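You operate a simulated robot arm through the tools that you are given. There is no shell and no other tool. Be economical: measure what you need, move in short steps, check, and stop when the job is done.

Carry out the task below with a simulated two-armed robot. There is one attempt and no reset: what you move stays moved.

TASK
Hold the teal rack, draw tube B1 and spin it in the spinner till a pellet shows.
Fine: use the yellow holder, shut the spinner lid, switch off afterwards and open the lid again. Where these are worked on the way, their far stop is far enough and under half their travel is too little: spinner lid.

It is judged by the outcome, as a careful person would: the job done as asked, and still so three seconds after it is handed in. It fails if anything else is knocked over, pushed out of place, dropped, spilled or broken. A push-on lid holds only when it is set on centred and level and pressed home; a screw cap is set on level and turned clockwise until tight.

THE ROBOT
Two 7-joint arms with two-finger parallel grippers on one trunk, on a base that drives. Base frame: it is fixed to the floor where the robot stands at the start and does not move with it; the origin is under the middle of the robot, x ahead of it, y to its left, z up; the surface under the hand at the start is at about z = 800. Readings come in mm, rad, newtons and seconds.
The left shoulder is at the start at [70, 163, 1270], the right one opposite. With the tool pointing down near the work surface each hand reaches from about 320 to 860 mm from the robot's upright axis, wherever it stands, measured 20 degrees to its own side. Places, roughly: spinner lid [700, 100, 1000]; yellow spinner holder [600, 200, 900]. Payload 3.43 kg a hand.
The TCP of each hand is the grasp point between the finger pads, 34 mm short of the fingertips. In the tool frame z runs along the fingers and y along their closing line. Largest opening 128 mm; finger width 24, thickness 12; the body of the gripper, 48 by 130 mm, starts 96 mm behind the TCP.
Orientation is that of the tool frame in the base frame, as a unit quaternion [w, x, y, z]. With the fingers straight down and closing along the base's y, the tool's x points along the base's -x, its y along +y and its z along -z.

THE INTERFACE
- The arms move only by the tool play_rows. It takes "left_moves", "right_moves" or both (then of equal length, played together; a hand with none holds still); each is text: rows parted by semicolons, each of 7 numbers parted by spaces: the opening, from 0 (shut) to 1 (fully open), then the shift along the tool's x, y, z in mm, then the turn, a rotation vector about the tool's x, y, z in rad. In form: claw tx ty tz rx ry rz; .... A call has 1 to 8 rows; each row shifts and turns the commanded pose from where the row before left it, along the tool's axes as they then stand. A row lasts 0.2 s, in which the tool goes at most 50 mm and 0.15 rad; a call with a longer step from one row to the next is refused whole, and so is a gripper value outside its range. A pose out of reach is approached as far as the arm can. The call stops where the force on the tool passes 90 N (or 10 N more than at its start, if that is more) or the arm is blocked; 0.2 s more then pass. Each finger travels about 153 mm/s and halts on what it meets, pressing with about 25 N; the grip force reading is that of the motor and also rises with nothing between the fingers. The clock runs only during rows and for 0.2 s after the last one: add rows that do not move to give the fingers time. The reply holds the time, the measured pose of the TCP, the force on the tool along the base axes, the opening and the grip force, in the units named above and with some noise, with the torque about the TCP (base axes, N m) and any sound that the robot's microphone picked up.
- Cameras (640 x 400 px; columns grow to the right, rows downward): "scene" is now at [133.8, -3.4, 1488.7]; the picture's right is [-0.04, -1.00, 0.00], its down [-0.65, 0.03, -0.76] and it looks along [0.76, -0.03, -0.65] (base axes); focal length 223 px, centre (320, 200). "left" rides on the left gripper at [76, 11, -160] in its tool frame; the picture's right is [-0.15, 0.99, 0.00], its down [-0.88, -0.13, -0.46] and it looks along [-0.45, -0.07, 0.89] (tool axes); focal length 234 px, centre (320, 200). "right" rides on the right gripper at [76, -11, -160] in its tool frame; the picture's right is [0.15, 0.99, 0.00], its down [-0.88, 0.13, -0.46] and it looks along [-0.45, 0.07, 0.89] (tool axes); focal length 234 px, centre (320, 200). There is no depth. A picture from a camera that has moved, and an enlarged one, comes with that camera's place and axes in the base frame and with its lens.
- camera(camera): a new picture of that camera. It takes no simulated time.
- raise_lower(by): slides the trunk up (or, below 0, down) by that many mm; the arms and the scene camera ride with it, the base frame stays. It gives what a move gives, with no picture.
- drive_base(legs): drives the robot by 1 to 6 legs, each [ahead, left, turn to the left] in mm, mm and rad, along the robot's own axes; the way and the turn of a leg run together, so that a leg with both is an arc; at most 1500 mm and 3.142 rad a leg. The arms and the cameras ride along, it lands a little off, and it stops where it bumps. It gives what a move gives.
- aim_head(pan, tilt): turns the head with the scene camera to pan (to the left, within 1.501 rad either way) and tilt (down, from -0.506 to 1.204), counted from straight ahead of the robot. It gives what a move gives.
- zoom(camera, box): a new picture of the part [left, top, right, bottom] of that camera's present view, enlarged. It takes no simulated time.
- finish_job(): hands the job in; it is judged then, once.

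Work in short steps. Places have to be worked out from the pictures, the camera data and where the tool is seen: move nearer, look again, correct. Check each grasp and each placing, and mend what went wrong. You have 120 turns and 108 pictures in all, those below and enlarged ones among them. Open the grippers and draw the arms clear of the work before you hand the job in, unless the task says otherwise; then end with one line.

The tools are called after "Request:" as name(argument=value, ...) on one line, values as JSON. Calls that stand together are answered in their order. play_rows: Moves the arms, as the interface text tells. Its arguments: {"type":"object","properties":{"left_moves":{"type":"string"},"right_moves":{"type":"string"}},"required":[]} The other tools are called the same way: raise_lower (by) slides the trunk up or down; drive_base (legs) drives the base; aim_head (pan, tilt) turns the head that bears the scene camera; camera (camera) takes a picture; zoom (camera, box) takes an enlarged picture of a part of a camera's view; finish_job () hands the job in.

At the start:

```text
time: 0.0
left_eef_pos: [592.3, 265.7, 1328.2]
left_ee_rot: [0.0, -0.001, 1.0, -0.001]
left_wrist_force: [0.5, -0.5, 1.0]
left_ft_torque: [-0.04, 0.01, 0.0]
left_width: 128.2
left_grip_force: 0.1
right_eef_pos: [492.1, -171.6, 1332.6]
right_ee_rot: [0.0, 0.001, 1.0, 0.0]
right_wrist_force: [0.1, 0.7, -1.3]
right_ft_torque: [-0.01, 0.02, -0.01]
right_width: 128.0
right_grip_force: 0.0
trunk travel left (down, up): [-750.0, 190.0]
robot x, y, heading: [-0.5, -2.2, -0.0]
head pan, tilt: [-0.044, 0.714]
```

scene: 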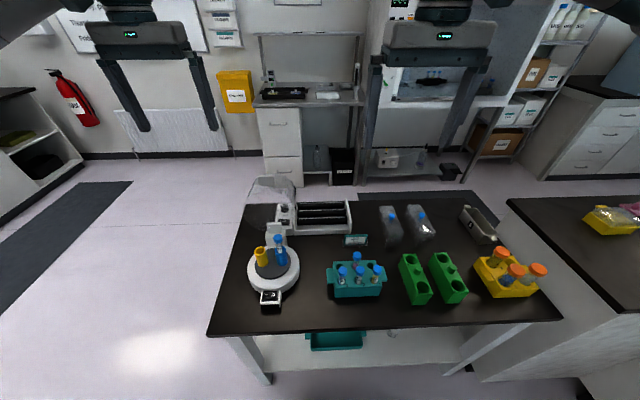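
right: 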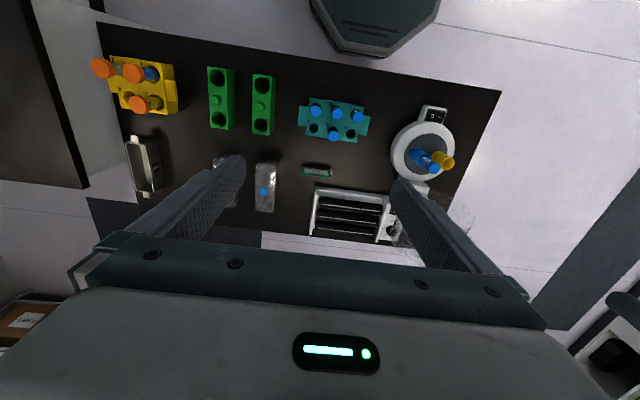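
left: 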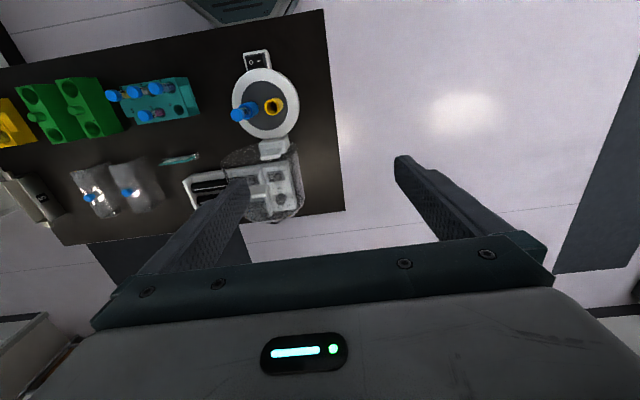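

I'll look closely at the spinner and the teal rack first.

Request:
zoom(camera="scene", box=[220, 170, 320, 320])

Request:
zoom(camera="scene", box=[310, 220, 410, 310])

Request:
zoom(camera="left", box=[90, 30, 340, 220])

```text
2.67 times, centred on (270, 245) of scene
camera zoom: at [133.8, -3.4, 1488.7], right [-0.04, -1.0, 0.0], down [-0.65, 0.03, -0.76], along [0.76, -0.03, -0.65], focal length 594 px, centre (453, 80)
```

zoom: 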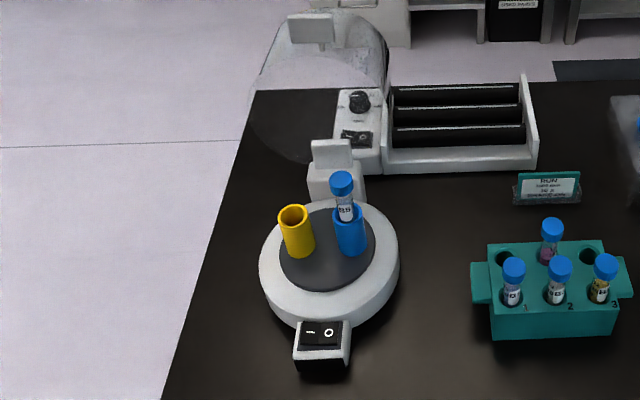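

```text
4.44 times, centred on (360, 265) of scene
camera zoom: at [133.8, -3.4, 1488.7], right [-0.04, -1.0, 0.0], down [-0.65, 0.03, -0.76], along [0.76, -0.03, -0.65], focal length 990 px, centre (142, -89)
```

zoom: 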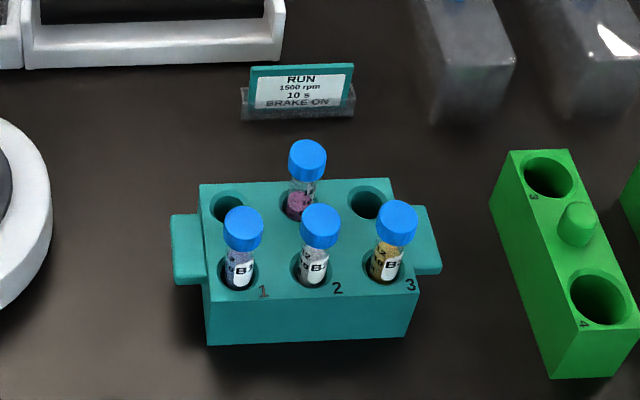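

```text
2.11 times, centred on (215, 125) of left
camera zoom: at [515.7, 276.2, 1487.1], right [0.15, 0.99, 0.0], down [0.88, -0.13, 0.46], along [0.45, -0.07, -0.89], focal length 493 px, centre (541, 358)
```

zoom: 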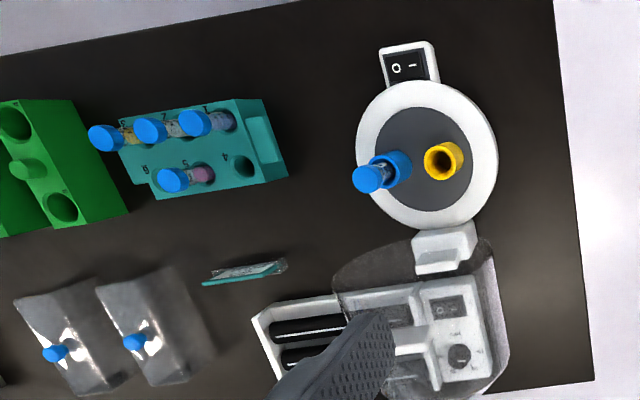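

I need to read the tube labels, so I zoom in harder on them.

Request:
zoom(camera="scene", box=[334, 248, 386, 290])

Request:
zoom(camera="scene", box=[262, 225, 302, 265])

Request:
zoom(camera="scene", box=[335, 225, 375, 255])

```text
9.52 times, centred on (360, 269) of scene
camera zoom: at [133.8, -3.4, 1488.7], right [-0.04, -1.0, 0.0], down [-0.65, 0.03, -0.76], along [0.76, -0.03, -0.65], focal length 2121 px, centre (-61, -457)
```

zoom: 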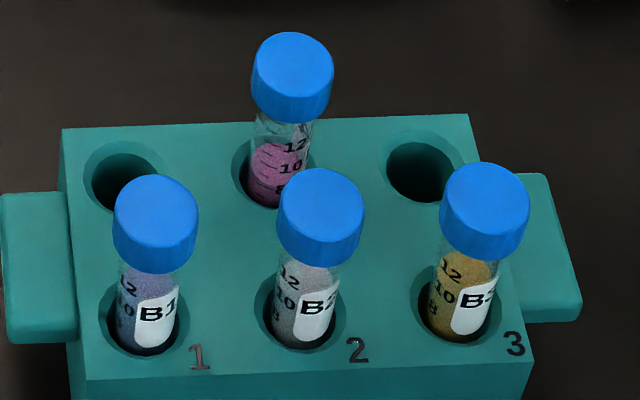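

```text
10.00 times, centred on (282, 245) of scene
camera zoom: at [133.8, -3.4, 1488.7], right [-0.04, -1.0, 0.0], down [-0.65, 0.03, -0.76], along [0.76, -0.03, -0.65], focal length 2228 px, centre (700, -250)
```

zoom: 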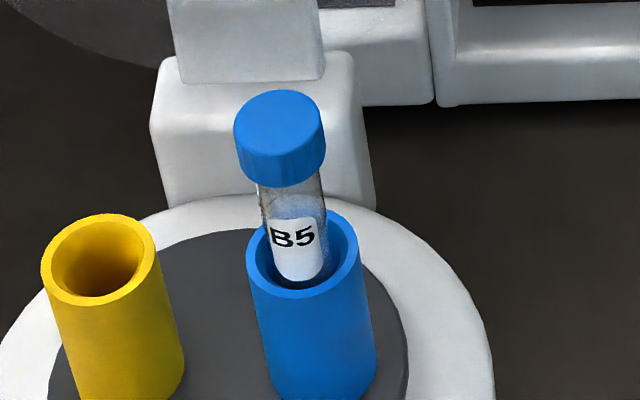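

```text
13.33 times, centred on (355, 240) of scene
camera zoom: at [133.8, -3.4, 1488.7], right [-0.04, -1.0, 0.0], down [-0.65, 0.03, -0.76], along [0.76, -0.03, -0.65], focal length 2970 px, centre (-147, -333)
```

zoom: 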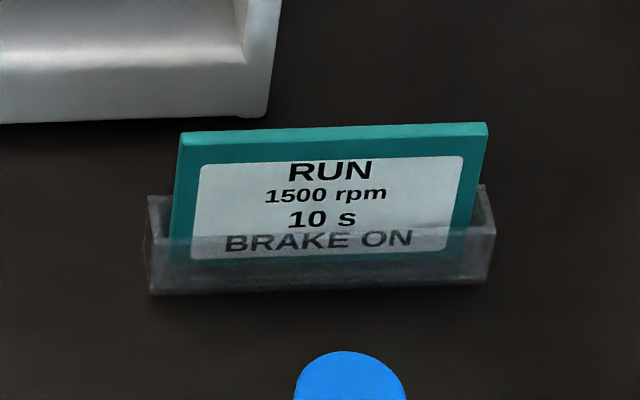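

B1 sits in hole 1 (front left); I put its cap at about (478,-80,927) and the yellow holder rim at about (553,162,933). The rack's right ear is near (501,-216), so I turn the right hand to close along x above it.

Request:
play_rows(right_moves="1 0 0 0 0 0 -0.149; 1 0 0 0 0 0 -0.149; 1 0 0 0 0 0 -0.149; 1 0 0 0 0 0 -0.149; 1 0 0 0 0 0 -0.149; 1 0 0 0 0 0 -0.149; 1 0 0 0 0 0 -0.149; 1 0 0 0 0 0 -0.149")

Request:
play_rows(right_moves="1 0 0 40 0 0 -0.149; 1 0 0 40 0 0 -0.149; 1 0 0 40 0 0 -0.081; 1 40 -8 40 0 0 0; 1 0 0 40 0 0 0; 1 0 0 40 0 0 0")

Request:
camera(camera="right")

```text
time: 1.8
left_eef_pos: [592.4, 264.9, 1327.4]
left_ee_rot: [0.0, 0.0, 1.0, 0.0]
left_wrist_force: [0.6, 0.3, 0.2]
left_ft_torque: [-0.01, 0.01, 0.01]
left_width: 128.1
left_grip_force: 0.0
right_eef_pos: [492.0, -172.6, 1331.9]
right_ee_rot: [0.001, -0.562, 0.827, 0.0]
right_wrist_force: [-0.4, 0.3, -1.2]
right_ft_torque: [-0.01, -0.04, -0.03]
right_width: 128.1
right_grip_force: 0.0
trunk travel left (down, up): [-750.0, 190.0]
robot x, y, heading: [-2.7, -3.8, -0.008]
head pan, tilt: [-0.044, 0.714]
```

```text
refused: row 4 steps farther than a row can; nothing moved
```

```text
98 pictures are left
camera right: at [475.9, -246.8, 1492.0], right [-0.97, 0.23, 0.0], down [0.2, 0.87, 0.46], along [0.1, 0.44, -0.89], focal length 234 px, centre (320, 200)
```

right: 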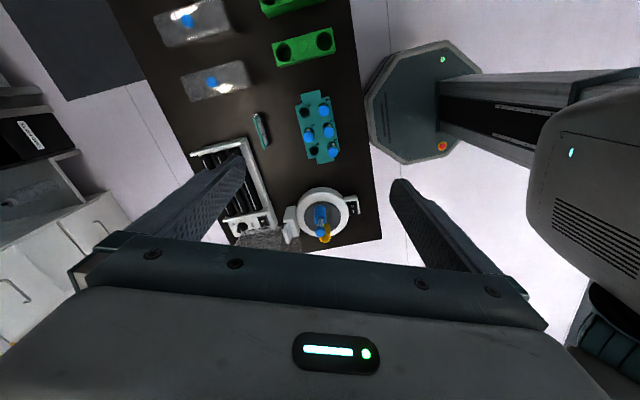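

The turn works; I finish it while lowering and shifting toward the right ear.

Request:
play_rows(right_moves="1 0 0 45 0 0 -0.149; 1 0 0 45 0 0 -0.149; 1 0 0 45 0 0 -0.081; 1 40 -8 0 0 0 0; 1 0 0 48 0 0 0; 1 0 0 48 0 0 0; 1 0 0 48 0 0 0")

Request:
camera(camera="right")

Request:
zoom(camera="scene", box=[310, 220, 430, 310])

```text
time: 3.4
left_eef_pos: [592.7, 265.4, 1328.7]
left_ee_rot: [0.001, 0.0, 1.0, 0.001]
left_wrist_force: [0.7, 0.1, 0.3]
left_ft_torque: [0.02, 0.01, 0.0]
left_width: 128.0
left_grip_force: 0.2
right_eef_pos: [420.2, -156.0, 1085.1]
right_ee_rot: [0.001, -0.704, 0.71, 0.0]
right_wrist_force: [-0.2, -0.2, -0.6]
right_ft_torque: [0.03, -0.02, 0.03]
right_width: 128.1
right_grip_force: 0.1
right hand out of reach, approached as far as the arm can: row 1, 2, 3, 4, 6, 7
trunk travel left (down, up): [-750.0, 190.0]
robot x, y, heading: [0.8, -0.7, 0.001]
head pan, tilt: [-0.044, 0.714]
```

```text
97 pictures are left
camera right: at [432.2, -232.5, 1243.9], right [-0.99, -0.14, 0.0], down [-0.12, 0.88, 0.46], along [-0.06, 0.45, -0.89], focal length 234 px, centre (320, 200)
```

right: 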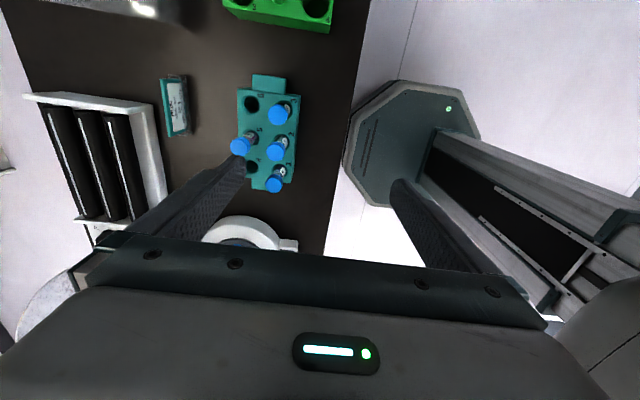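

```text
4.44 times, centred on (370, 265) of scene
camera zoom: at [133.3, -5.4, 1488.9], right [-0.04, -1.0, 0.0], down [-0.65, 0.03, -0.76], along [0.76, -0.03, -0.65], focal length 990 px, centre (98, -89)
```

zoom: 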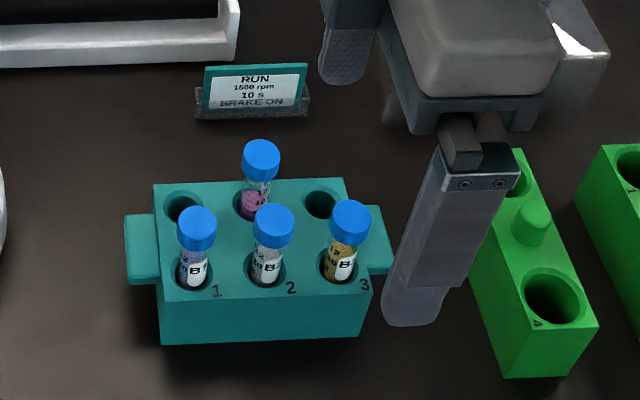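

The hand lagged behind in position at that height; I try to bring it to (500,-216,1050) now.

Request:
play_rows(right_moves="1 0 0 0 0 0 0; 1 15 -20 5 0 0 0; 1 15 -20 5 0 0 0; 1 15 -20 5 0 0 0; 1 15 -20 5 0 0 0; 1 0 0 5 0 0 0")

```text
time: 4.8
left_eef_pos: [593.1, 266.4, 1328.6]
left_ee_rot: [0.0, 0.0, 1.0, 0.001]
left_wrist_force: [0.3, -0.8, 0.5]
left_ft_torque: [-0.03, 0.02, 0.03]
left_width: 127.9
left_grip_force: 0.1
right_eef_pos: [420.0, -153.5, 1079.7]
right_ee_rot: [0.0, -0.706, 0.708, 0.0]
right_wrist_force: [0.2, 0.1, -1.2]
right_ft_torque: [0.0, -0.02, 0.04]
right_width: 127.9
right_grip_force: 0.0
right hand out of reach, approached as far as the arm can: row 2, 3, 4, 5
trunk travel left (down, up): [-750.0, 190.0]
robot x, y, heading: [2.5, -0.1, -0.002]
head pan, tilt: [-0.044, 0.714]
```

The wrist is likely at its turn limit in this yaw, so I turn it to the opposite yaw (half a turn).

Request:
play_rows(right_moves="1 0 0 0 0 0 0.149; 1 0 0 0 0 0 0.149; 1 0 0 0 0 0 0.149; 1 0 0 0 0 0 0.149; 1 0 0 0 0 0 0.149; 1 0 0 0 0 0 0.149; 1 0 0 0 0 0 0.149; 1 0 0 0 0 0 0.149")

Request:
play_rows(right_moves="1 0 0 0 0 0 0.149; 1 0 0 0 0 0 0.149; 1 0 0 0 0 0 0.149; 1 0 0 0 0 0 0.149; 1 0 0 0 0 0 0.149; 1 0 0 0 0 0 0.149; 1 0 0 0 0 0 0.149; 1 0 0 0 0 0 0.149")

Request:
play_rows(right_moves="1 0 0 0 0 0 0.149; 1 0 0 0 0 0 0.149; 1 0 0 0 0 0 0.149; 1 0 0 0 0 0 0.149; 1 0 0 0 0 0 0.149; 1 0 0 0 0 0 0.014; 1 0 0 0 0 0 0")

Request:
camera(camera="right")

Request:
zoom(camera="scene", box=[310, 220, 430, 310])

```text
time: 6.6
left_eef_pos: [592.8, 265.3, 1327.4]
left_ee_rot: [0.0, 0.001, 1.0, 0.0]
left_wrist_force: [0.8, -0.5, -0.3]
left_ft_torque: [0.02, 0.03, -0.01]
left_width: 127.9
left_grip_force: 0.2
right_eef_pos: [420.8, -154.7, 1078.4]
right_ee_rot: [0.0, -0.187, 0.982, 0.0]
right_wrist_force: [0.1, -0.3, -0.8]
right_ft_torque: [-0.01, 0.01, 0.0]
right_width: 128.1
right_grip_force: 0.0
trunk travel left (down, up): [-750.0, 190.0]
robot x, y, heading: [0.0, 1.3, -0.002]
head pan, tilt: [-0.044, 0.714]
```

```text
time: 8.4
left_eef_pos: [593.2, 266.0, 1326.7]
left_ee_rot: [0.0, 0.0, 1.0, 0.0]
left_wrist_force: [0.2, 0.5, -0.4]
left_ft_torque: [0.0, 0.0, -0.02]
left_width: 128.3
left_grip_force: 0.1
right_eef_pos: [421.7, -154.0, 1079.8]
right_ee_rot: [0.001, 0.396, 0.918, 0.0]
right_wrist_force: [-0.1, 0.0, 0.7]
right_ft_torque: [0.02, 0.01, -0.02]
right_width: 128.1
right_grip_force: 0.0
trunk travel left (down, up): [-750.0, 190.0]
robot x, y, heading: [-4.8, 2.6, 0.0]
head pan, tilt: [-0.044, 0.714]
```

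```text
time: 10.0
left_eef_pos: [593.1, 265.2, 1328.2]
left_ee_rot: [0.0, 0.0, 1.0, 0.0]
left_wrist_force: [0.5, -0.5, 0.0]
left_ft_torque: [0.01, 0.03, -0.01]
left_width: 128.2
left_grip_force: 0.1
right_eef_pos: [422.0, -154.5, 1079.2]
right_ee_rot: [0.0, 0.709, 0.705, 0.0]
right_wrist_force: [0.2, 0.2, -0.6]
right_ft_torque: [0.04, -0.01, -0.01]
right_width: 128.1
right_grip_force: 0.1
trunk travel left (down, up): [-750.0, 190.0]
robot x, y, heading: [-0.2, 0.6, 0.002]
head pan, tilt: [-0.044, 0.714]
```

```text
95 pictures are left
camera right: at [411.0, -78.8, 1239.0], right [0.99, 0.14, 0.0], down [0.13, -0.88, 0.46], along [0.07, -0.45, -0.89], focal length 234 px, centre (320, 200)
```

right: 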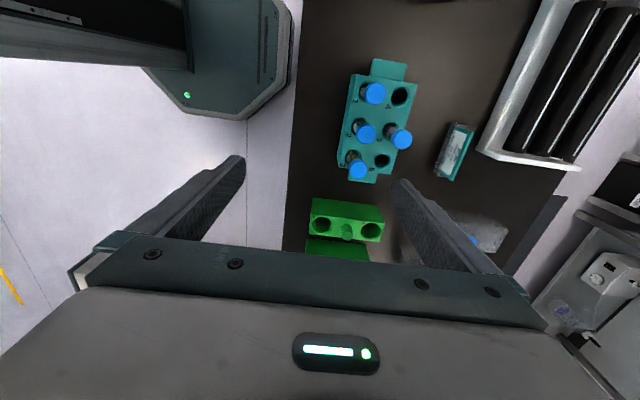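

```text
4.44 times, centred on (370, 265) of scene
camera zoom: at [133.8, -3.5, 1488.7], right [-0.04, -1.0, 0.0], down [-0.65, 0.03, -0.76], along [0.76, -0.03, -0.65], focal length 990 px, centre (98, -89)
```

zoom: 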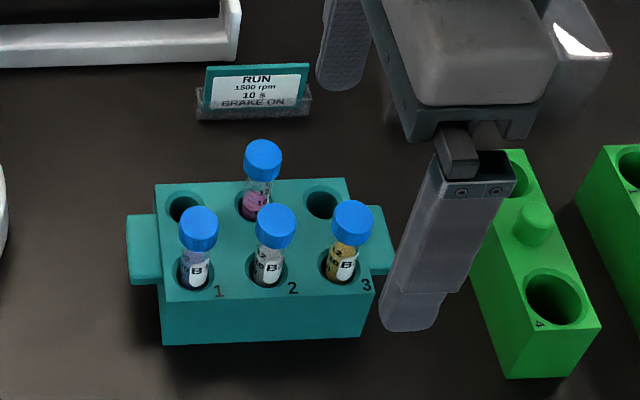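

At the new yaw the tool's x is base +y and its y is base +x. The right ear is at about (504,-214,862), so I bring the right hand above it.

Request:
play_rows(right_moves="1 -15 20 0 0 0 0; 1 -15 20 0 0 0 0; 1 -15 20 0 0 0 0; 1 -17 21 0 0 0 0; 1 0 0 40 0 0 0; 1 0 0 40 0 0 0; 1 0 0 39 0 0 0; 1 0 0 0 0 0 0")

Request:
camera(camera="right")

Request:
zoom(camera="scene", box=[310, 200, 450, 310])

```text
time: 11.8
left_eef_pos: [592.5, 267.3, 1328.8]
left_ee_rot: [0.001, 0.0, 1.0, 0.0]
left_wrist_force: [-0.7, 0.3, 0.0]
left_ft_torque: [-0.06, -0.01, 0.01]
left_width: 128.0
left_grip_force: 0.1
right_eef_pos: [500.4, -215.3, 959.6]
right_ee_rot: [0.0, 0.708, 0.707, 0.0]
right_wrist_force: [-0.3, 0.3, -0.5]
right_ft_torque: [-0.04, -0.01, -0.01]
right_width: 127.8
right_grip_force: 0.0
trunk travel left (down, up): [-750.0, 190.0]
robot x, y, heading: [2.1, 1.4, -0.001]
head pan, tilt: [-0.044, 0.714]
```

```text
93 pictures are left
camera right: at [491.2, -140.6, 1119.7], right [0.99, 0.14, 0.0], down [0.13, -0.88, 0.46], along [0.07, -0.45, -0.89], focal length 234 px, centre (320, 200)
```

right: 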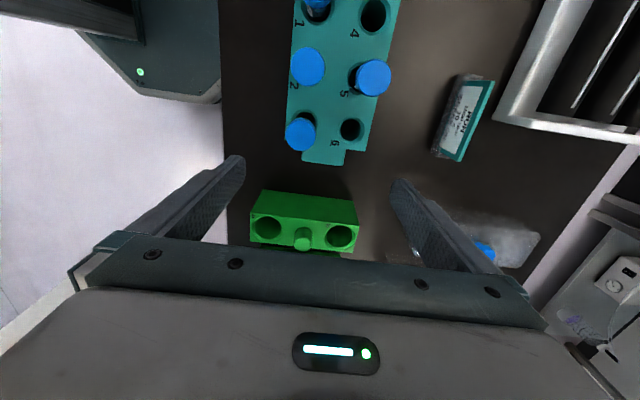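

```text
3.64 times, centred on (380, 255) of scene
camera zoom: at [133.7, -3.1, 1488.8], right [-0.04, -1.0, 0.0], down [-0.65, 0.03, -0.76], along [0.76, -0.03, -0.65], focal length 810 px, centre (102, 0)
```

zoom: 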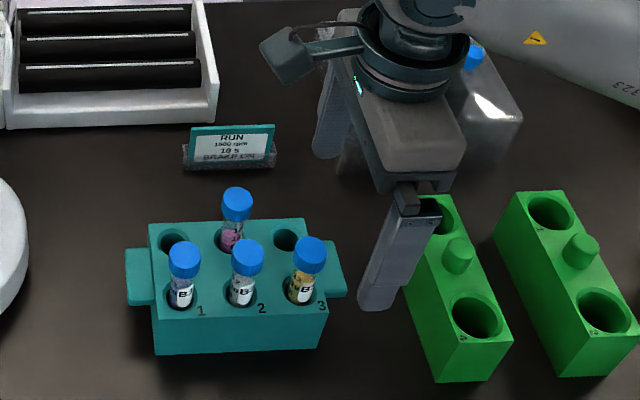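

The ear spans about y −209…−225 and x≈484…532 (centre 508). I shift to (507,-223), go down to z≈860 and half-close to check the centring.

Request:
play_rows(right_moves="1 -8 6.5 0 0 0 0; 1 0 0 35 0 0 0; 1 0 0 35 0 0 0; 1 0 0 29 0 0 0; 0.56 0 0 0 0 0 0; 0.56 0 0 0 0 0 0; 0.56 0 0 0 0 0 0")

Request:
camera(camera="right")

Request:
zoom(camera="scene", box=[330, 220, 430, 310])

```text
time: 13.4
left_eef_pos: [593.2, 265.9, 1327.6]
left_ee_rot: [0.001, -0.001, 1.0, 0.0]
left_wrist_force: [-0.1, -0.1, -0.7]
left_ft_torque: [0.01, 0.0, -0.02]
left_width: 127.8
left_grip_force: 0.1
right_eef_pos: [507.8, -225.4, 861.2]
right_ee_rot: [0.0, 0.708, 0.706, 0.0]
right_wrist_force: [-0.4, 0.2, 0.2]
right_ft_torque: [0.01, -0.03, 0.02]
right_width: 71.9
right_grip_force: 0.1
trunk travel left (down, up): [-750.0, 190.0]
robot x, y, heading: [0.7, 1.8, -0.002]
head pan, tilt: [-0.044, 0.714]
```

```text
91 pictures are left
camera right: at [498.2, -148.8, 1020.8], right [0.99, 0.14, 0.0], down [0.13, -0.88, 0.46], along [0.07, -0.45, -0.89], focal length 234 px, centre (320, 200)
```

right: 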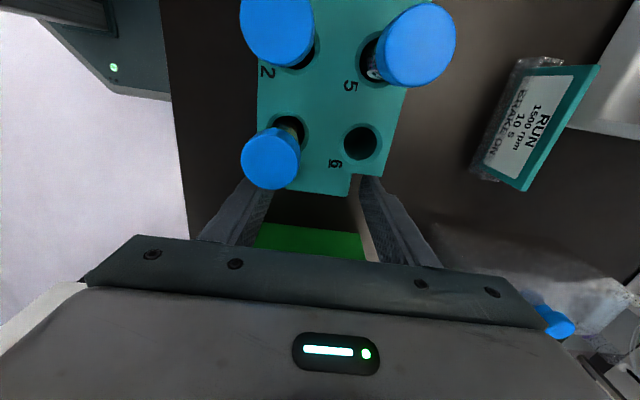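

```text
4.44 times, centred on (380, 265) of scene
camera zoom: at [133.8, -3.5, 1488.7], right [-0.04, -1.0, 0.0], down [-0.65, 0.03, -0.76], along [0.76, -0.03, -0.65], focal length 990 px, centre (53, -89)
```

zoom: 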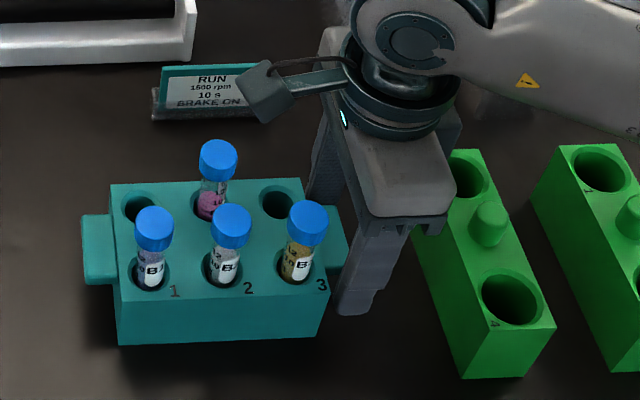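

Zoom to see how the fingers straddle the ear.

Request:
zoom(camera="right", box=[220, 140, 420, 265])

```text
3.20 times, centred on (320, 202) of right
camera zoom: at [498.2, -148.8, 1020.8], right [0.99, 0.14, 0.0], down [0.13, -0.88, 0.46], along [0.07, -0.45, -0.89], focal length 749 px, centre (320, 192)
```

zoom: 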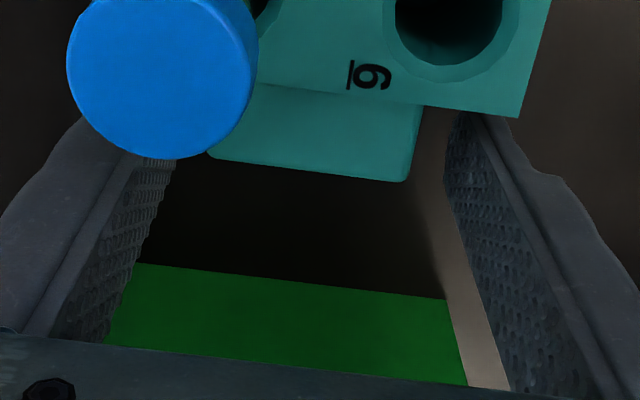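

The ear is ~2.5 mm further +x than the finger midpoint and I can go ~4 mm nearer. I correct and close gently.

Request:
play_rows(right_moves="0.56 4 2.5 0 0 0 0; 0.56 0 0 0 0 0 0; 0.45 0 0 0 0 0 0; 0.4 0 0 0 0 0 0; 0.35 0 0 0 0 0 0; 0.3 0 0 0 0 0 0; 0.3 0 0 0 0 0 0")

Request:
zoom(camera="right", box=[220, 140, 420, 265])

```text
time: 15.0
left_eef_pos: [591.8, 265.3, 1328.7]
left_ee_rot: [0.0, -0.001, 1.0, 0.001]
left_wrist_force: [0.0, 0.2, -0.1]
left_ft_torque: [-0.01, 0.0, -0.01]
left_width: 127.8
left_grip_force: 0.0
right_eef_pos: [509.9, -220.6, 859.9]
right_ee_rot: [-0.001, 0.708, 0.707, 0.0]
right_wrist_force: [-0.6, 0.1, 0.3]
right_ft_torque: [0.0, -0.07, 0.07]
right_width: 49.6
right_grip_force: 25.5
trunk travel left (down, up): [-750.0, 190.0]
robot x, y, heading: [-0.2, -0.7, -0.001]
head pan, tilt: [-0.044, 0.714]
```

```text
3.20 times, centred on (320, 202) of right
camera zoom: at [500.7, -145.2, 1021.2], right [0.99, 0.14, 0.0], down [0.13, -0.88, 0.46], along [0.07, -0.45, -0.89], focal length 749 px, centre (320, 192)
```

zoom: 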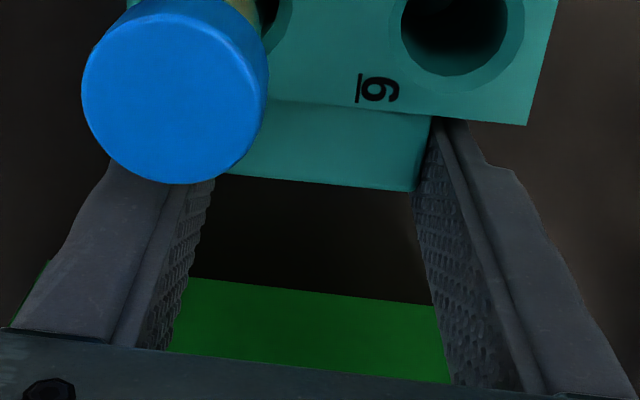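

The rack's ear is held firmly (49.6 mm, 25 N). Now I turn the left hand a quarter while lowering it, ahead of the move over B1.

Request:
play_rows(left_moves="1 14 -14 0 0 0 0.149; 1 0 0 10 0 0 0.149; 1 0 0 10 0 0 0.149; 1 0 0 10 0 0 0.149; 1 0 0 10 0 0 0.149; 1 0 0 10 0 0 0.149; 1 0 0 10 0 0 0.149; 1 0 0 10 0 0 0.149")

Request:
play_rows(left_moves="1 0 0 10 0 0 0.149; 1 0 0 10 0 0 0.149; 1 0 0 0 0 0 0.081; 1 0 0 0 0 0 0")

```text
time: 16.8
left_eef_pos: [517.8, 207.4, 1246.9]
left_ee_rot: [0.001, 0.56, 0.829, 0.001]
left_wrist_force: [0.0, -0.4, 0.9]
left_ft_torque: [0.04, 0.0, 0.02]
left_width: 128.0
left_grip_force: 0.0
left hand out of reach, approached as far as the arm can: row 7, 8
right_eef_pos: [510.5, -221.1, 861.1]
right_ee_rot: [0.0, 0.707, 0.707, 0.0]
right_wrist_force: [-0.8, 0.0, 1.8]
right_ft_torque: [-0.12, -0.03, 0.05]
right_width: 49.7
right_grip_force: 24.9
trunk travel left (down, up): [-750.0, 190.0]
robot x, y, heading: [2.3, 1.1, 0.001]
head pan, tilt: [-0.044, 0.714]
```

```text
time: 17.8
left_eef_pos: [433.3, 151.1, 1217.7]
left_ee_rot: [0.001, 0.707, 0.707, 0.001]
left_wrist_force: [-0.4, 0.5, 0.1]
left_ft_torque: [-0.02, 0.01, -0.02]
left_width: 128.0
left_grip_force: 0.0
left hand out of reach, approached as far as the arm can: row 1, 2, 3
right_eef_pos: [510.4, -220.4, 862.3]
right_ee_rot: [0.0, 0.708, 0.706, 0.0]
right_wrist_force: [-0.6, -0.9, 1.2]
right_ft_torque: [0.02, -0.08, 0.08]
right_width: 49.6
right_grip_force: 24.9
trunk travel left (down, up): [-750.0, 190.0]
robot x, y, heading: [1.7, 2.3, 0.002]
head pan, tilt: [-0.044, 0.714]
```

As foreseen, that yaw only fits nearer the middle; the hand is now at (433,151,1218). I move it over B1 at z≈1060.

Request:
play_rows(left_moves="1 -40 0 10 0 0 0; 1 -40 0 10 0 0 0; 1 -40 0 10 0 0 0; 1 -38 10 10 0 0 0; 0.5 -36 15 20 0 0 0; 0.5 -37 19 20 0 0 0; 0.5 0 0 37 0 0 0; 0.5 0 0 40 0 0 0")

Request:
camera(camera="left")

Request:
zoom(camera="scene", box=[290, 180, 430, 310])

```text
time: 19.6
left_eef_pos: [478.3, -78.0, 1059.2]
left_ee_rot: [0.0, 0.707, 0.707, 0.0]
left_wrist_force: [-0.3, 0.5, 0.1]
left_ft_torque: [0.02, 0.01, 0.02]
left_width: 64.0
left_grip_force: 0.0
right_eef_pos: [510.8, -221.1, 861.8]
right_ee_rot: [0.0, 0.707, 0.707, -0.001]
right_wrist_force: [0.7, 1.6, 1.1]
right_ft_torque: [-0.05, -0.02, -0.03]
right_width: 49.5
right_grip_force: 25.1
trunk travel left (down, up): [-750.0, 190.0]
robot x, y, heading: [2.4, 1.5, -0.002]
head pan, tilt: [-0.044, 0.714]
```

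```text
87 pictures are left
camera left: at [489.0, -3.2, 1217.8], right [0.99, -0.15, 0.0], down [-0.13, -0.88, 0.46], along [-0.07, -0.45, -0.89], focal length 234 px, centre (320, 200)
```

left: 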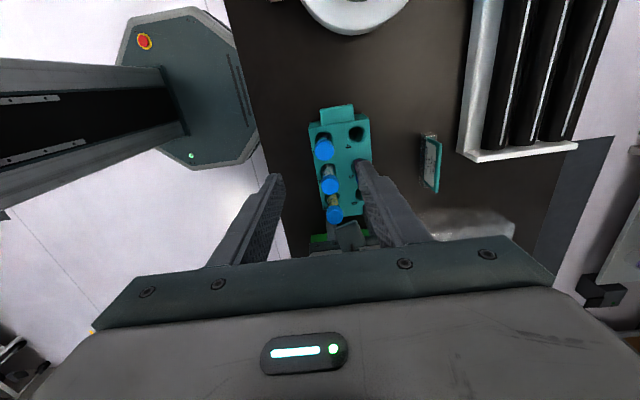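

```text
3.08 times, centred on (360, 245) of scene
camera zoom: at [133.9, -3.7, 1488.8], right [-0.04, -1.0, 0.0], down [-0.65, 0.03, -0.76], along [0.76, -0.03, -0.65], focal length 685 px, centre (197, 62)
```

zoom: 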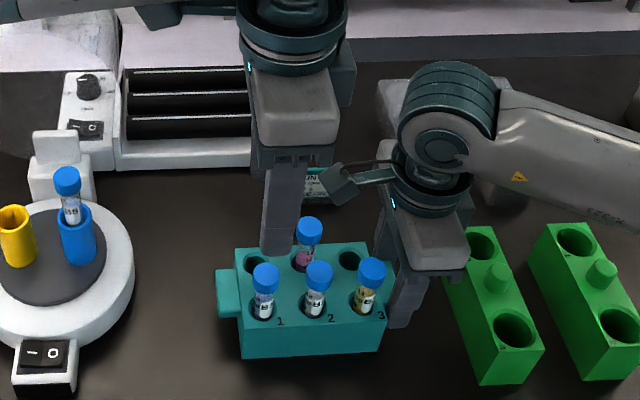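

B1's cap now reads at about (482,-79.5). I shift +4 mm in x and descend so the pads straddle the cap.

Request:
play_rows(left_moves="0.5 -1 4 0 0 0 0; 0.5 0 0 40 0 0 0; 0.5 0 0 40 0 0 0; 0.5 0 0 30 0 0 0; 0.5 0 0 0 0 0 0")

Request:
zoom(camera="left", box=[200, 100, 440, 250])

Request:
zoom(camera="scene", box=[310, 210, 410, 300])

```text
time: 20.8
left_eef_pos: [482.7, -79.1, 949.0]
left_ee_rot: [0.001, 0.707, 0.707, 0.001]
left_wrist_force: [0.2, 0.0, 0.1]
left_ft_torque: [-0.03, -0.01, 0.0]
left_width: 63.8
left_grip_force: 0.0
right_eef_pos: [509.8, -220.9, 860.8]
right_ee_rot: [0.0, 0.707, 0.707, 0.0]
right_wrist_force: [-0.6, -0.2, 1.4]
right_ft_torque: [-0.12, 0.02, 0.08]
right_width: 49.6
right_grip_force: 25.5
trunk travel left (down, up): [-750.0, 190.0]
robot x, y, heading: [-0.7, 0.6, -0.002]
head pan, tilt: [-0.044, 0.714]
```

```text
2.67 times, centred on (320, 175) of left
camera zoom: at [492.7, -4.9, 1108.7], right [0.99, -0.15, 0.0], down [-0.13, -0.88, 0.46], along [-0.07, -0.45, -0.89], focal length 624 px, centre (320, 267)
```

zoom: 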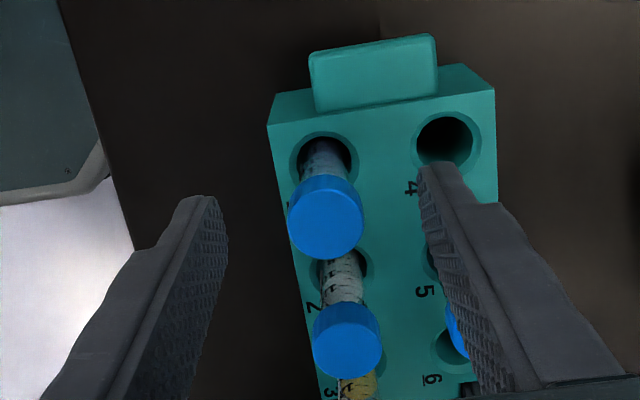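

```text
4.44 times, centred on (360, 255) of scene
camera zoom: at [133.6, -3.6, 1488.8], right [-0.04, -1.0, 0.0], down [-0.65, 0.03, -0.76], along [0.76, -0.03, -0.65], focal length 990 px, centre (142, -44)
```

zoom: 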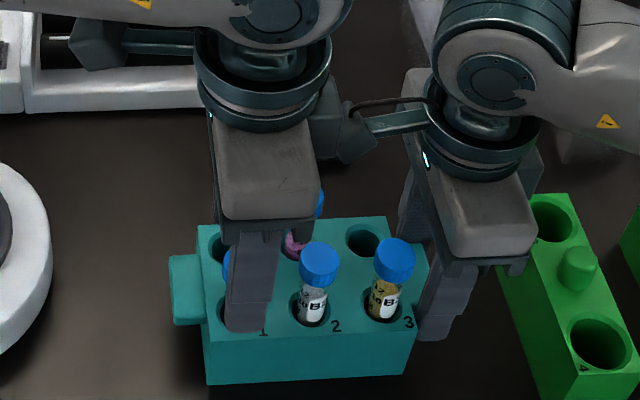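

The cap is centred between the fingers in x. Before the last 20 mm I check the clearance between the right hand's camera arm and the left wrist.

Request:
zoom(camera="scene", box=[350, 200, 400, 240])

Request:
camera(camera="right")

```text
10.00 times, centred on (375, 220) of scene
camera zoom: at [133.6, -3.6, 1488.8], right [-0.04, -1.0, 0.0], down [-0.65, 0.03, -0.76], along [0.76, -0.03, -0.65], focal length 2228 px, centre (-230, 0)
```

zoom: 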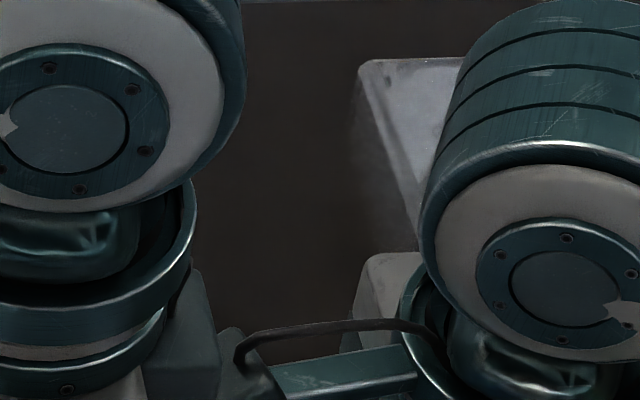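

```text
82 pictures are left
camera right: at [500.5, -145.3, 1021.2], right [0.99, 0.14, 0.0], down [0.13, -0.88, 0.46], along [0.07, -0.45, -0.89], focal length 234 px, centre (320, 200)
```

right: 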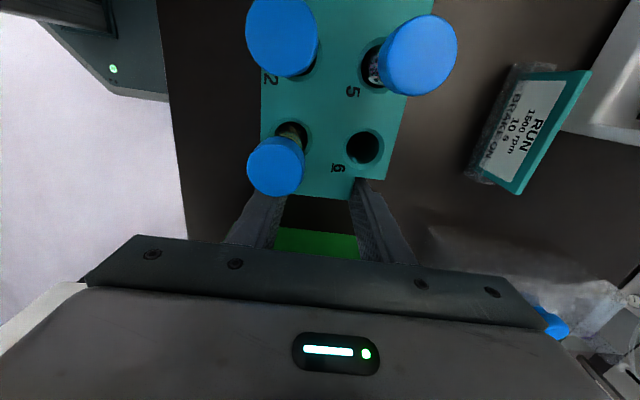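

Clearance there is tight, so I shift the left hand 5 mm in +y and descend only 10 mm more (the pads will still cover the cap), then close.

Request:
play_rows(left_moves="0.5 5 0.5 0 0 0 0; 0.5 0 0 5 0 0 0; 0.5 0 0 5 0 0 0; 0.35 0 0 0 0 0 0; 0.27 0 0 0 0 0 0; 0.2 0 0 0 0 0 0; 0.12 0 0 0 0 0 0; 0.12 0 0 0 0 0 0")

Request:
zoom(camera="left", box=[200, 100, 440, 250])

```text
time: 22.6
left_eef_pos: [483.4, -75.0, 939.5]
left_ee_rot: [0.001, 0.707, 0.707, 0.001]
left_wrist_force: [1.6, 0.0, 0.4]
left_ft_torque: [0.02, -0.07, -0.01]
left_width: 23.3
left_grip_force: 24.5
right_eef_pos: [510.0, -221.5, 860.6]
right_ee_rot: [-0.001, 0.708, 0.706, 0.0]
right_wrist_force: [-2.2, 0.8, 1.5]
right_ft_torque: [0.07, -0.02, 0.3]
right_width: 49.6
right_grip_force: 24.9
trunk travel left (down, up): [-750.0, 190.0]
robot x, y, heading: [-0.2, -0.7, -0.002]
head pan, tilt: [-0.044, 0.714]
```

```text
2.67 times, centred on (320, 175) of left
camera zoom: at [493.5, 0.0, 1099.0], right [0.99, -0.15, 0.0], down [-0.13, -0.88, 0.46], along [-0.07, -0.45, -0.89], focal length 624 px, centre (320, 267)
```

zoom: 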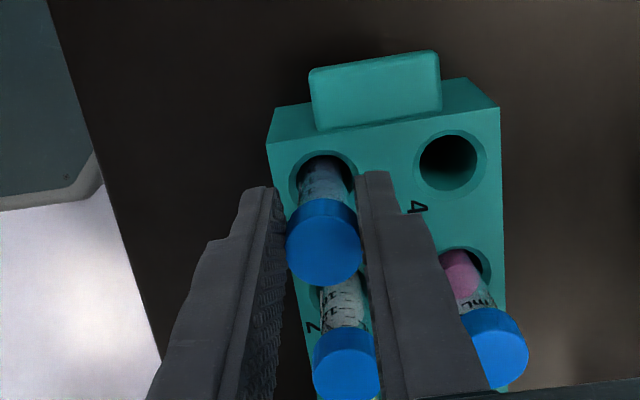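

Cap gripped (23 mm, 24 N). I lift the tube straight up.

Request:
play_rows(left_moves="0.12 0 0 -15 0 0 0; 0.12 0 0 -25 0 0 0; 0.12 0 0 -35 0 0 0; 0.12 0 0 -35 0 0 0; 0.12 0 0 -35 0 0 0; 0.12 0 0 -35 0 0 0; 0.12 0 0 0 0 0 0")

Request:
zoom(camera="left", box=[200, 100, 440, 250])

Request:
zoom(camera="scene", box=[290, 160, 430, 310])

```text
time: 24.2
left_eef_pos: [480.9, -74.9, 1119.8]
left_ee_rot: [0.0, 0.707, 0.707, 0.0]
left_wrist_force: [0.7, 0.5, 0.2]
left_ft_torque: [0.01, 0.01, -0.02]
left_width: 23.5
left_grip_force: 25.4
right_eef_pos: [510.4, -221.2, 860.6]
right_ee_rot: [0.001, 0.708, 0.707, 0.0]
right_wrist_force: [-0.5, -1.2, 1.0]
right_ft_torque: [-0.01, -0.05, 0.09]
right_width: 49.4
right_grip_force: 24.5
trunk travel left (down, up): [-750.0, 190.0]
robot x, y, heading: [3.3, 1.1, -0.003]
head pan, tilt: [-0.044, 0.714]
```

```text
2.67 times, centred on (320, 175) of left
camera zoom: at [492.4, -0.1, 1278.9], right [0.99, -0.15, 0.0], down [-0.13, -0.88, 0.46], along [-0.07, -0.45, -0.89], focal length 624 px, centre (320, 267)
```

zoom: 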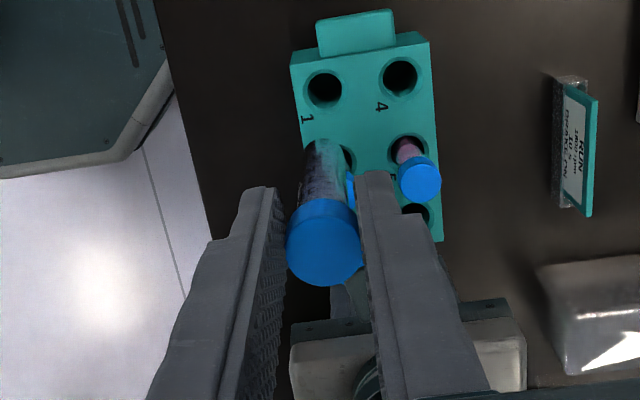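

```text
2.67 times, centred on (360, 235) of scene
camera zoom: at [133.7, -3.6, 1488.8], right [-0.04, -1.0, 0.0], down [-0.65, 0.03, -0.76], along [0.76, -0.03, -0.65], focal length 594 px, centre (213, 107)
```

zoom: 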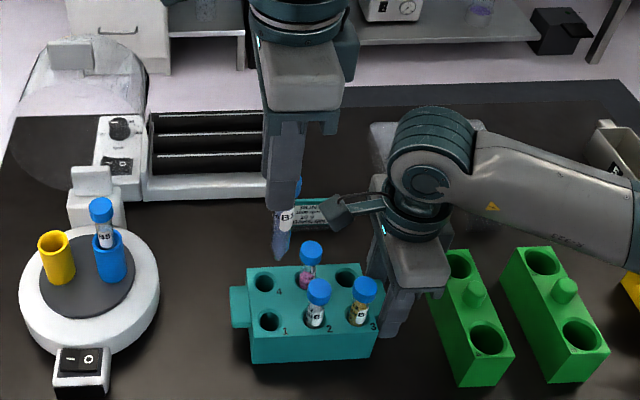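

B1 is out, its bottom about 130 mm below the TCP. I release the rack with the right hand and lift it away while turning the left hand back.

Request:
play_rows(left_moves="0.12 0 0 0 0 0 -0.149; 0.12 0 0 0 0 0 -0.149; 0.12 0 0 0 0 0 -0.149; 0.12 0 0 0 0 0 -0.149; 0.12 0 0 0 0 0 -0.149; 0.12 0 0 0 0 0 -0.149; 0.12 0 0 0 0 0 -0.149; 0.12 0 0 0 0 0 -0.149", right_moves="0.45 0 0 0 0 0 0; 0.56 0 0 0 0 0 0; 0.56 0 0 0 0 0 0; 0.56 -4 0 0 0 0 0; 0.56 0 0 -30 0 0 0; 0.56 0 0 -40 0 0 0; 0.56 0 0 -40 0 0 0; 0.56 0 0 0 0 0 0")

Request:
play_rows(left_moves="0.12 0 0 0 0 0 -0.149; 0.12 0 0 0 0 0 -0.149; 0.12 0 0 0 0 0 -0.081; 0.12 0 35 -10 0 0 0; 0.12 -10 40 -10 0 0 0; 0.12 -10 40 -10 0 0 0; 0.12 -10 40 0 0 0 0; 0.12 -10 40 0 0 0 0", right_moves="0.56 -40 0 0 0 0 0; 0.56 -40 0 0 0 0 0; 0.56 -40 0 0 0 0 0; 0.56 0 0 0 0 0 0; 0.56 0 0 0 0 0 0; 0.56 0 0 0 0 0 0; 0.56 0 0 0 0 0 0; 0.56 0 0 0 0 0 0")

```text
time: 26.0
left_eef_pos: [482.3, -75.5, 1119.4]
left_ee_rot: [0.0, 0.187, 0.982, 0.0]
left_wrist_force: [-0.7, -0.8, 0.2]
left_ft_torque: [-0.03, -0.01, -0.01]
left_width: 23.1
left_grip_force: 25.1
right_eef_pos: [510.6, -224.6, 972.5]
right_ee_rot: [0.0, 0.707, 0.707, 0.0]
right_wrist_force: [1.0, -0.3, 0.2]
right_ft_torque: [-0.01, -0.02, 0.0]
right_width: 71.7
right_grip_force: 0.2
trunk travel left (down, up): [-750.0, 190.0]
robot x, y, heading: [-0.6, -1.6, -0.004]
head pan, tilt: [-0.044, 0.714]
```

```text
time: 27.8
left_eef_pos: [523.2, 121.3, 1151.0]
left_ee_rot: [0.0, 0.0, 1.0, -0.001]
left_wrist_force: [-0.7, 1.2, -0.2]
left_ft_torque: [-0.01, 0.02, 0.0]
left_width: 23.5
left_grip_force: 25.4
right_eef_pos: [511.4, -344.5, 971.7]
right_ee_rot: [0.001, 0.707, 0.707, -0.001]
right_wrist_force: [0.5, 0.0, 0.0]
right_ft_torque: [-0.02, 0.0, 0.01]
right_width: 71.7
right_grip_force: 0.1
trunk travel left (down, up): [-750.0, 190.0]
robot x, y, heading: [-2.6, 0.2, -0.002]
head pan, tilt: [-0.044, 0.714]
```

The left hand carries B1 at (523,121,1151). I go on to above the yellow holder and look.

Request:
play_rows(left_moves="0.12 0 41 0 0 0 0; 0.12 -30 0 0 0 0 0; 0.12 0 0 0 0 0 0")

Request:
camera(camera="left")

Request:
zoom(camera="scene", box=[220, 150, 340, 320])

```text
time: 28.6
left_eef_pos: [551.3, 161.0, 1149.8]
left_ee_rot: [0.001, 0.0, 1.0, 0.0]
left_wrist_force: [0.2, 0.6, -0.7]
left_ft_torque: [0.05, 0.01, 0.01]
left_width: 23.2
left_grip_force: 25.2
right_eef_pos: [510.6, -345.9, 970.3]
right_ee_rot: [0.0, 0.708, 0.707, 0.001]
right_wrist_force: [0.6, -0.1, -0.3]
right_ft_torque: [0.01, -0.01, 0.0]
right_width: 71.7
right_grip_force: 0.0
trunk travel left (down, up): [-750.0, 190.0]
robot x, y, heading: [-0.3, 2.2, 0.003]
head pan, tilt: [-0.044, 0.714]
```

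```text
78 pictures are left
camera left: at [475.2, 170.2, 1309.1], right [0.15, 0.99, 0.0], down [0.88, -0.13, 0.46], along [0.45, -0.07, -0.89], focal length 234 px, centre (320, 200)
```

left: 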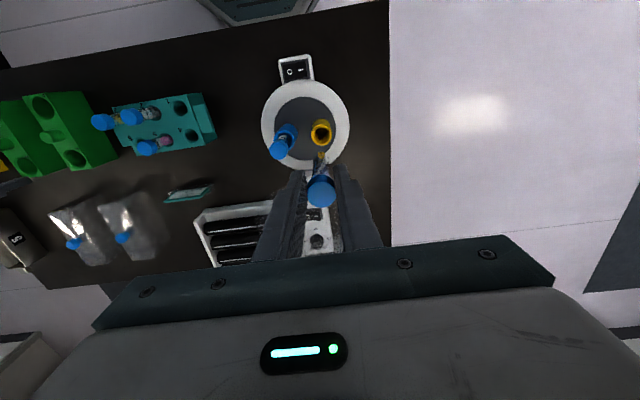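

```text
2.35 times, centred on (280, 235) of scene
camera zoom: at [133.4, -4.4, 1488.8], right [-0.04, -1.0, 0.0], down [-0.65, 0.03, -0.76], along [0.76, -0.03, -0.65], focal length 524 px, centre (414, 118)
```

zoom: 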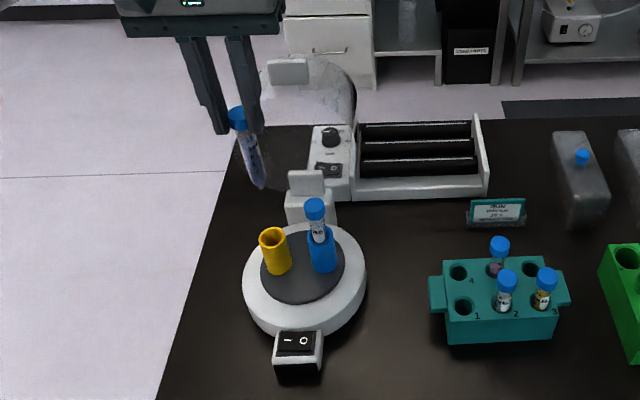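

I zoom in on both views to refine the yellow holder's mouth and the tube's tip.

Request:
zoom(camera="left", box=[250, 80, 370, 215])

Request:
zoom(camera="scene", box=[250, 190, 310, 280])

```text
2.96 times, centred on (310, 148) of left
camera zoom: at [475.2, 170.2, 1309.1], right [0.15, 0.99, 0.0], down [0.88, -0.13, 0.46], along [0.45, -0.07, -0.89], focal length 694 px, centre (350, 356)
```

zoom: 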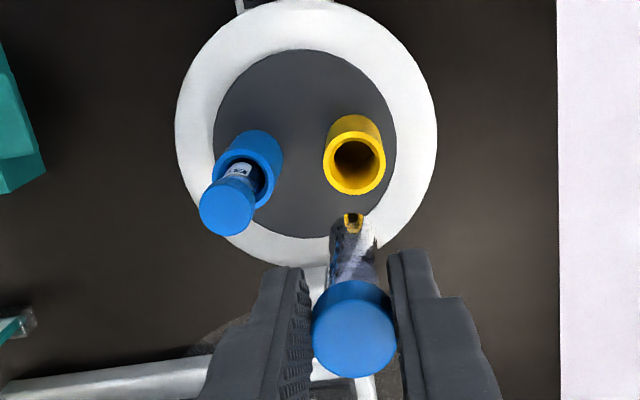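

```text
4.44 times, centred on (280, 235) of scene
camera zoom: at [133.4, -4.4, 1488.8], right [-0.04, -1.0, 0.0], down [-0.65, 0.03, -0.76], along [0.76, -0.03, -0.65], focal length 990 px, centre (498, 44)
```

zoom: 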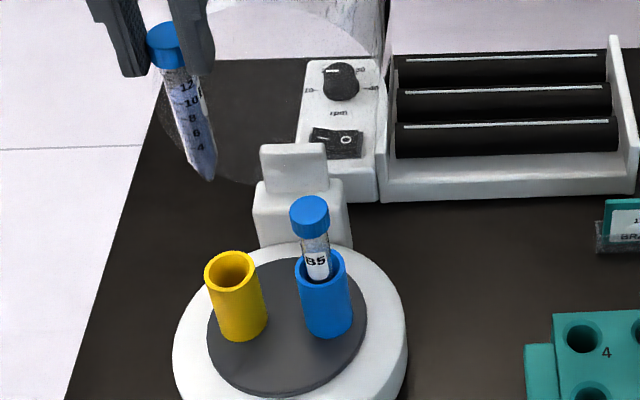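

Yellow mouth computes to about (549.3,161,941), tube tip about (553,159.5,1026). I shift −3.5/+1.5 mm and descend until the tip is just above the rim.

Request:
play_rows(left_moves="0.12 3.5 1.5 0 0 0 0; 0.12 0 0 35 0 0 0; 0.12 0 0 35 0 0 0; 0.12 0 0 0 0 0 0")

Request:
zoom(camera="left", box=[250, 80, 370, 215])

Request:
zoom(camera="scene", box=[250, 200, 310, 280])

```text
time: 29.6
left_eef_pos: [550.5, 160.9, 1079.4]
left_ee_rot: [0.001, 0.0, 1.0, 0.0]
left_wrist_force: [1.7, 0.5, -0.5]
left_ft_torque: [0.02, -0.01, 0.01]
left_width: 23.1
left_grip_force: 25.1
right_eef_pos: [510.5, -345.6, 970.2]
right_ee_rot: [0.0, 0.708, 0.706, 0.0]
right_wrist_force: [0.7, 0.7, 0.9]
right_ft_torque: [-0.01, -0.01, -0.01]
right_width: 71.5
right_grip_force: 0.0
trunk travel left (down, up): [-750.0, 190.0]
robot x, y, heading: [3.2, -1.2, -0.003]
head pan, tilt: [-0.044, 0.714]
```

```text
2.96 times, centred on (310, 148) of left
camera zoom: at [472.4, 172.0, 1238.9], right [0.15, 0.99, 0.0], down [0.88, -0.13, 0.46], along [0.45, -0.07, -0.89], focal length 694 px, centre (350, 356)
```

zoom: 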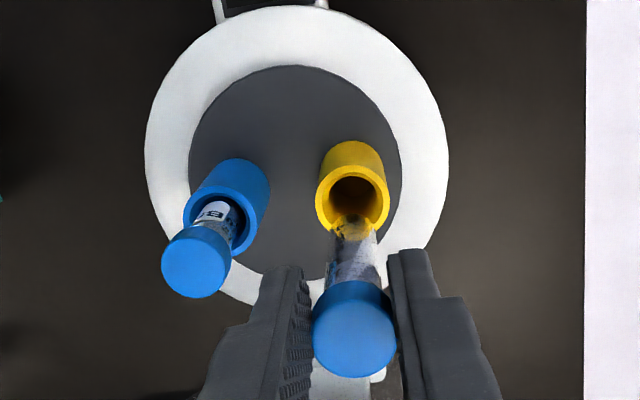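

```text
5.00 times, centred on (280, 240) of scene
camera zoom: at [133.5, -4.2, 1488.8], right [-0.04, -1.0, 0.0], down [-0.65, 0.03, -0.76], along [0.76, -0.03, -0.65], focal length 1114 px, centre (520, 0)
```

zoom: 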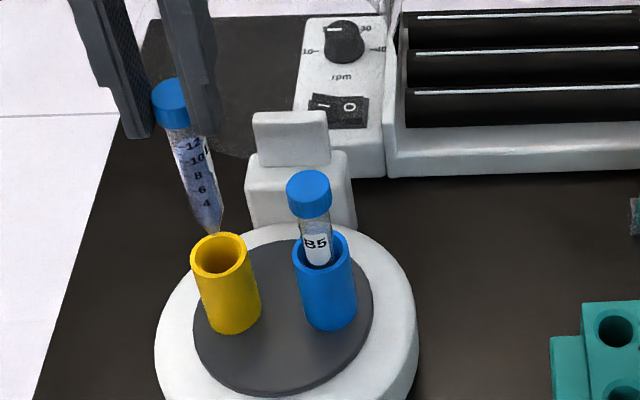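

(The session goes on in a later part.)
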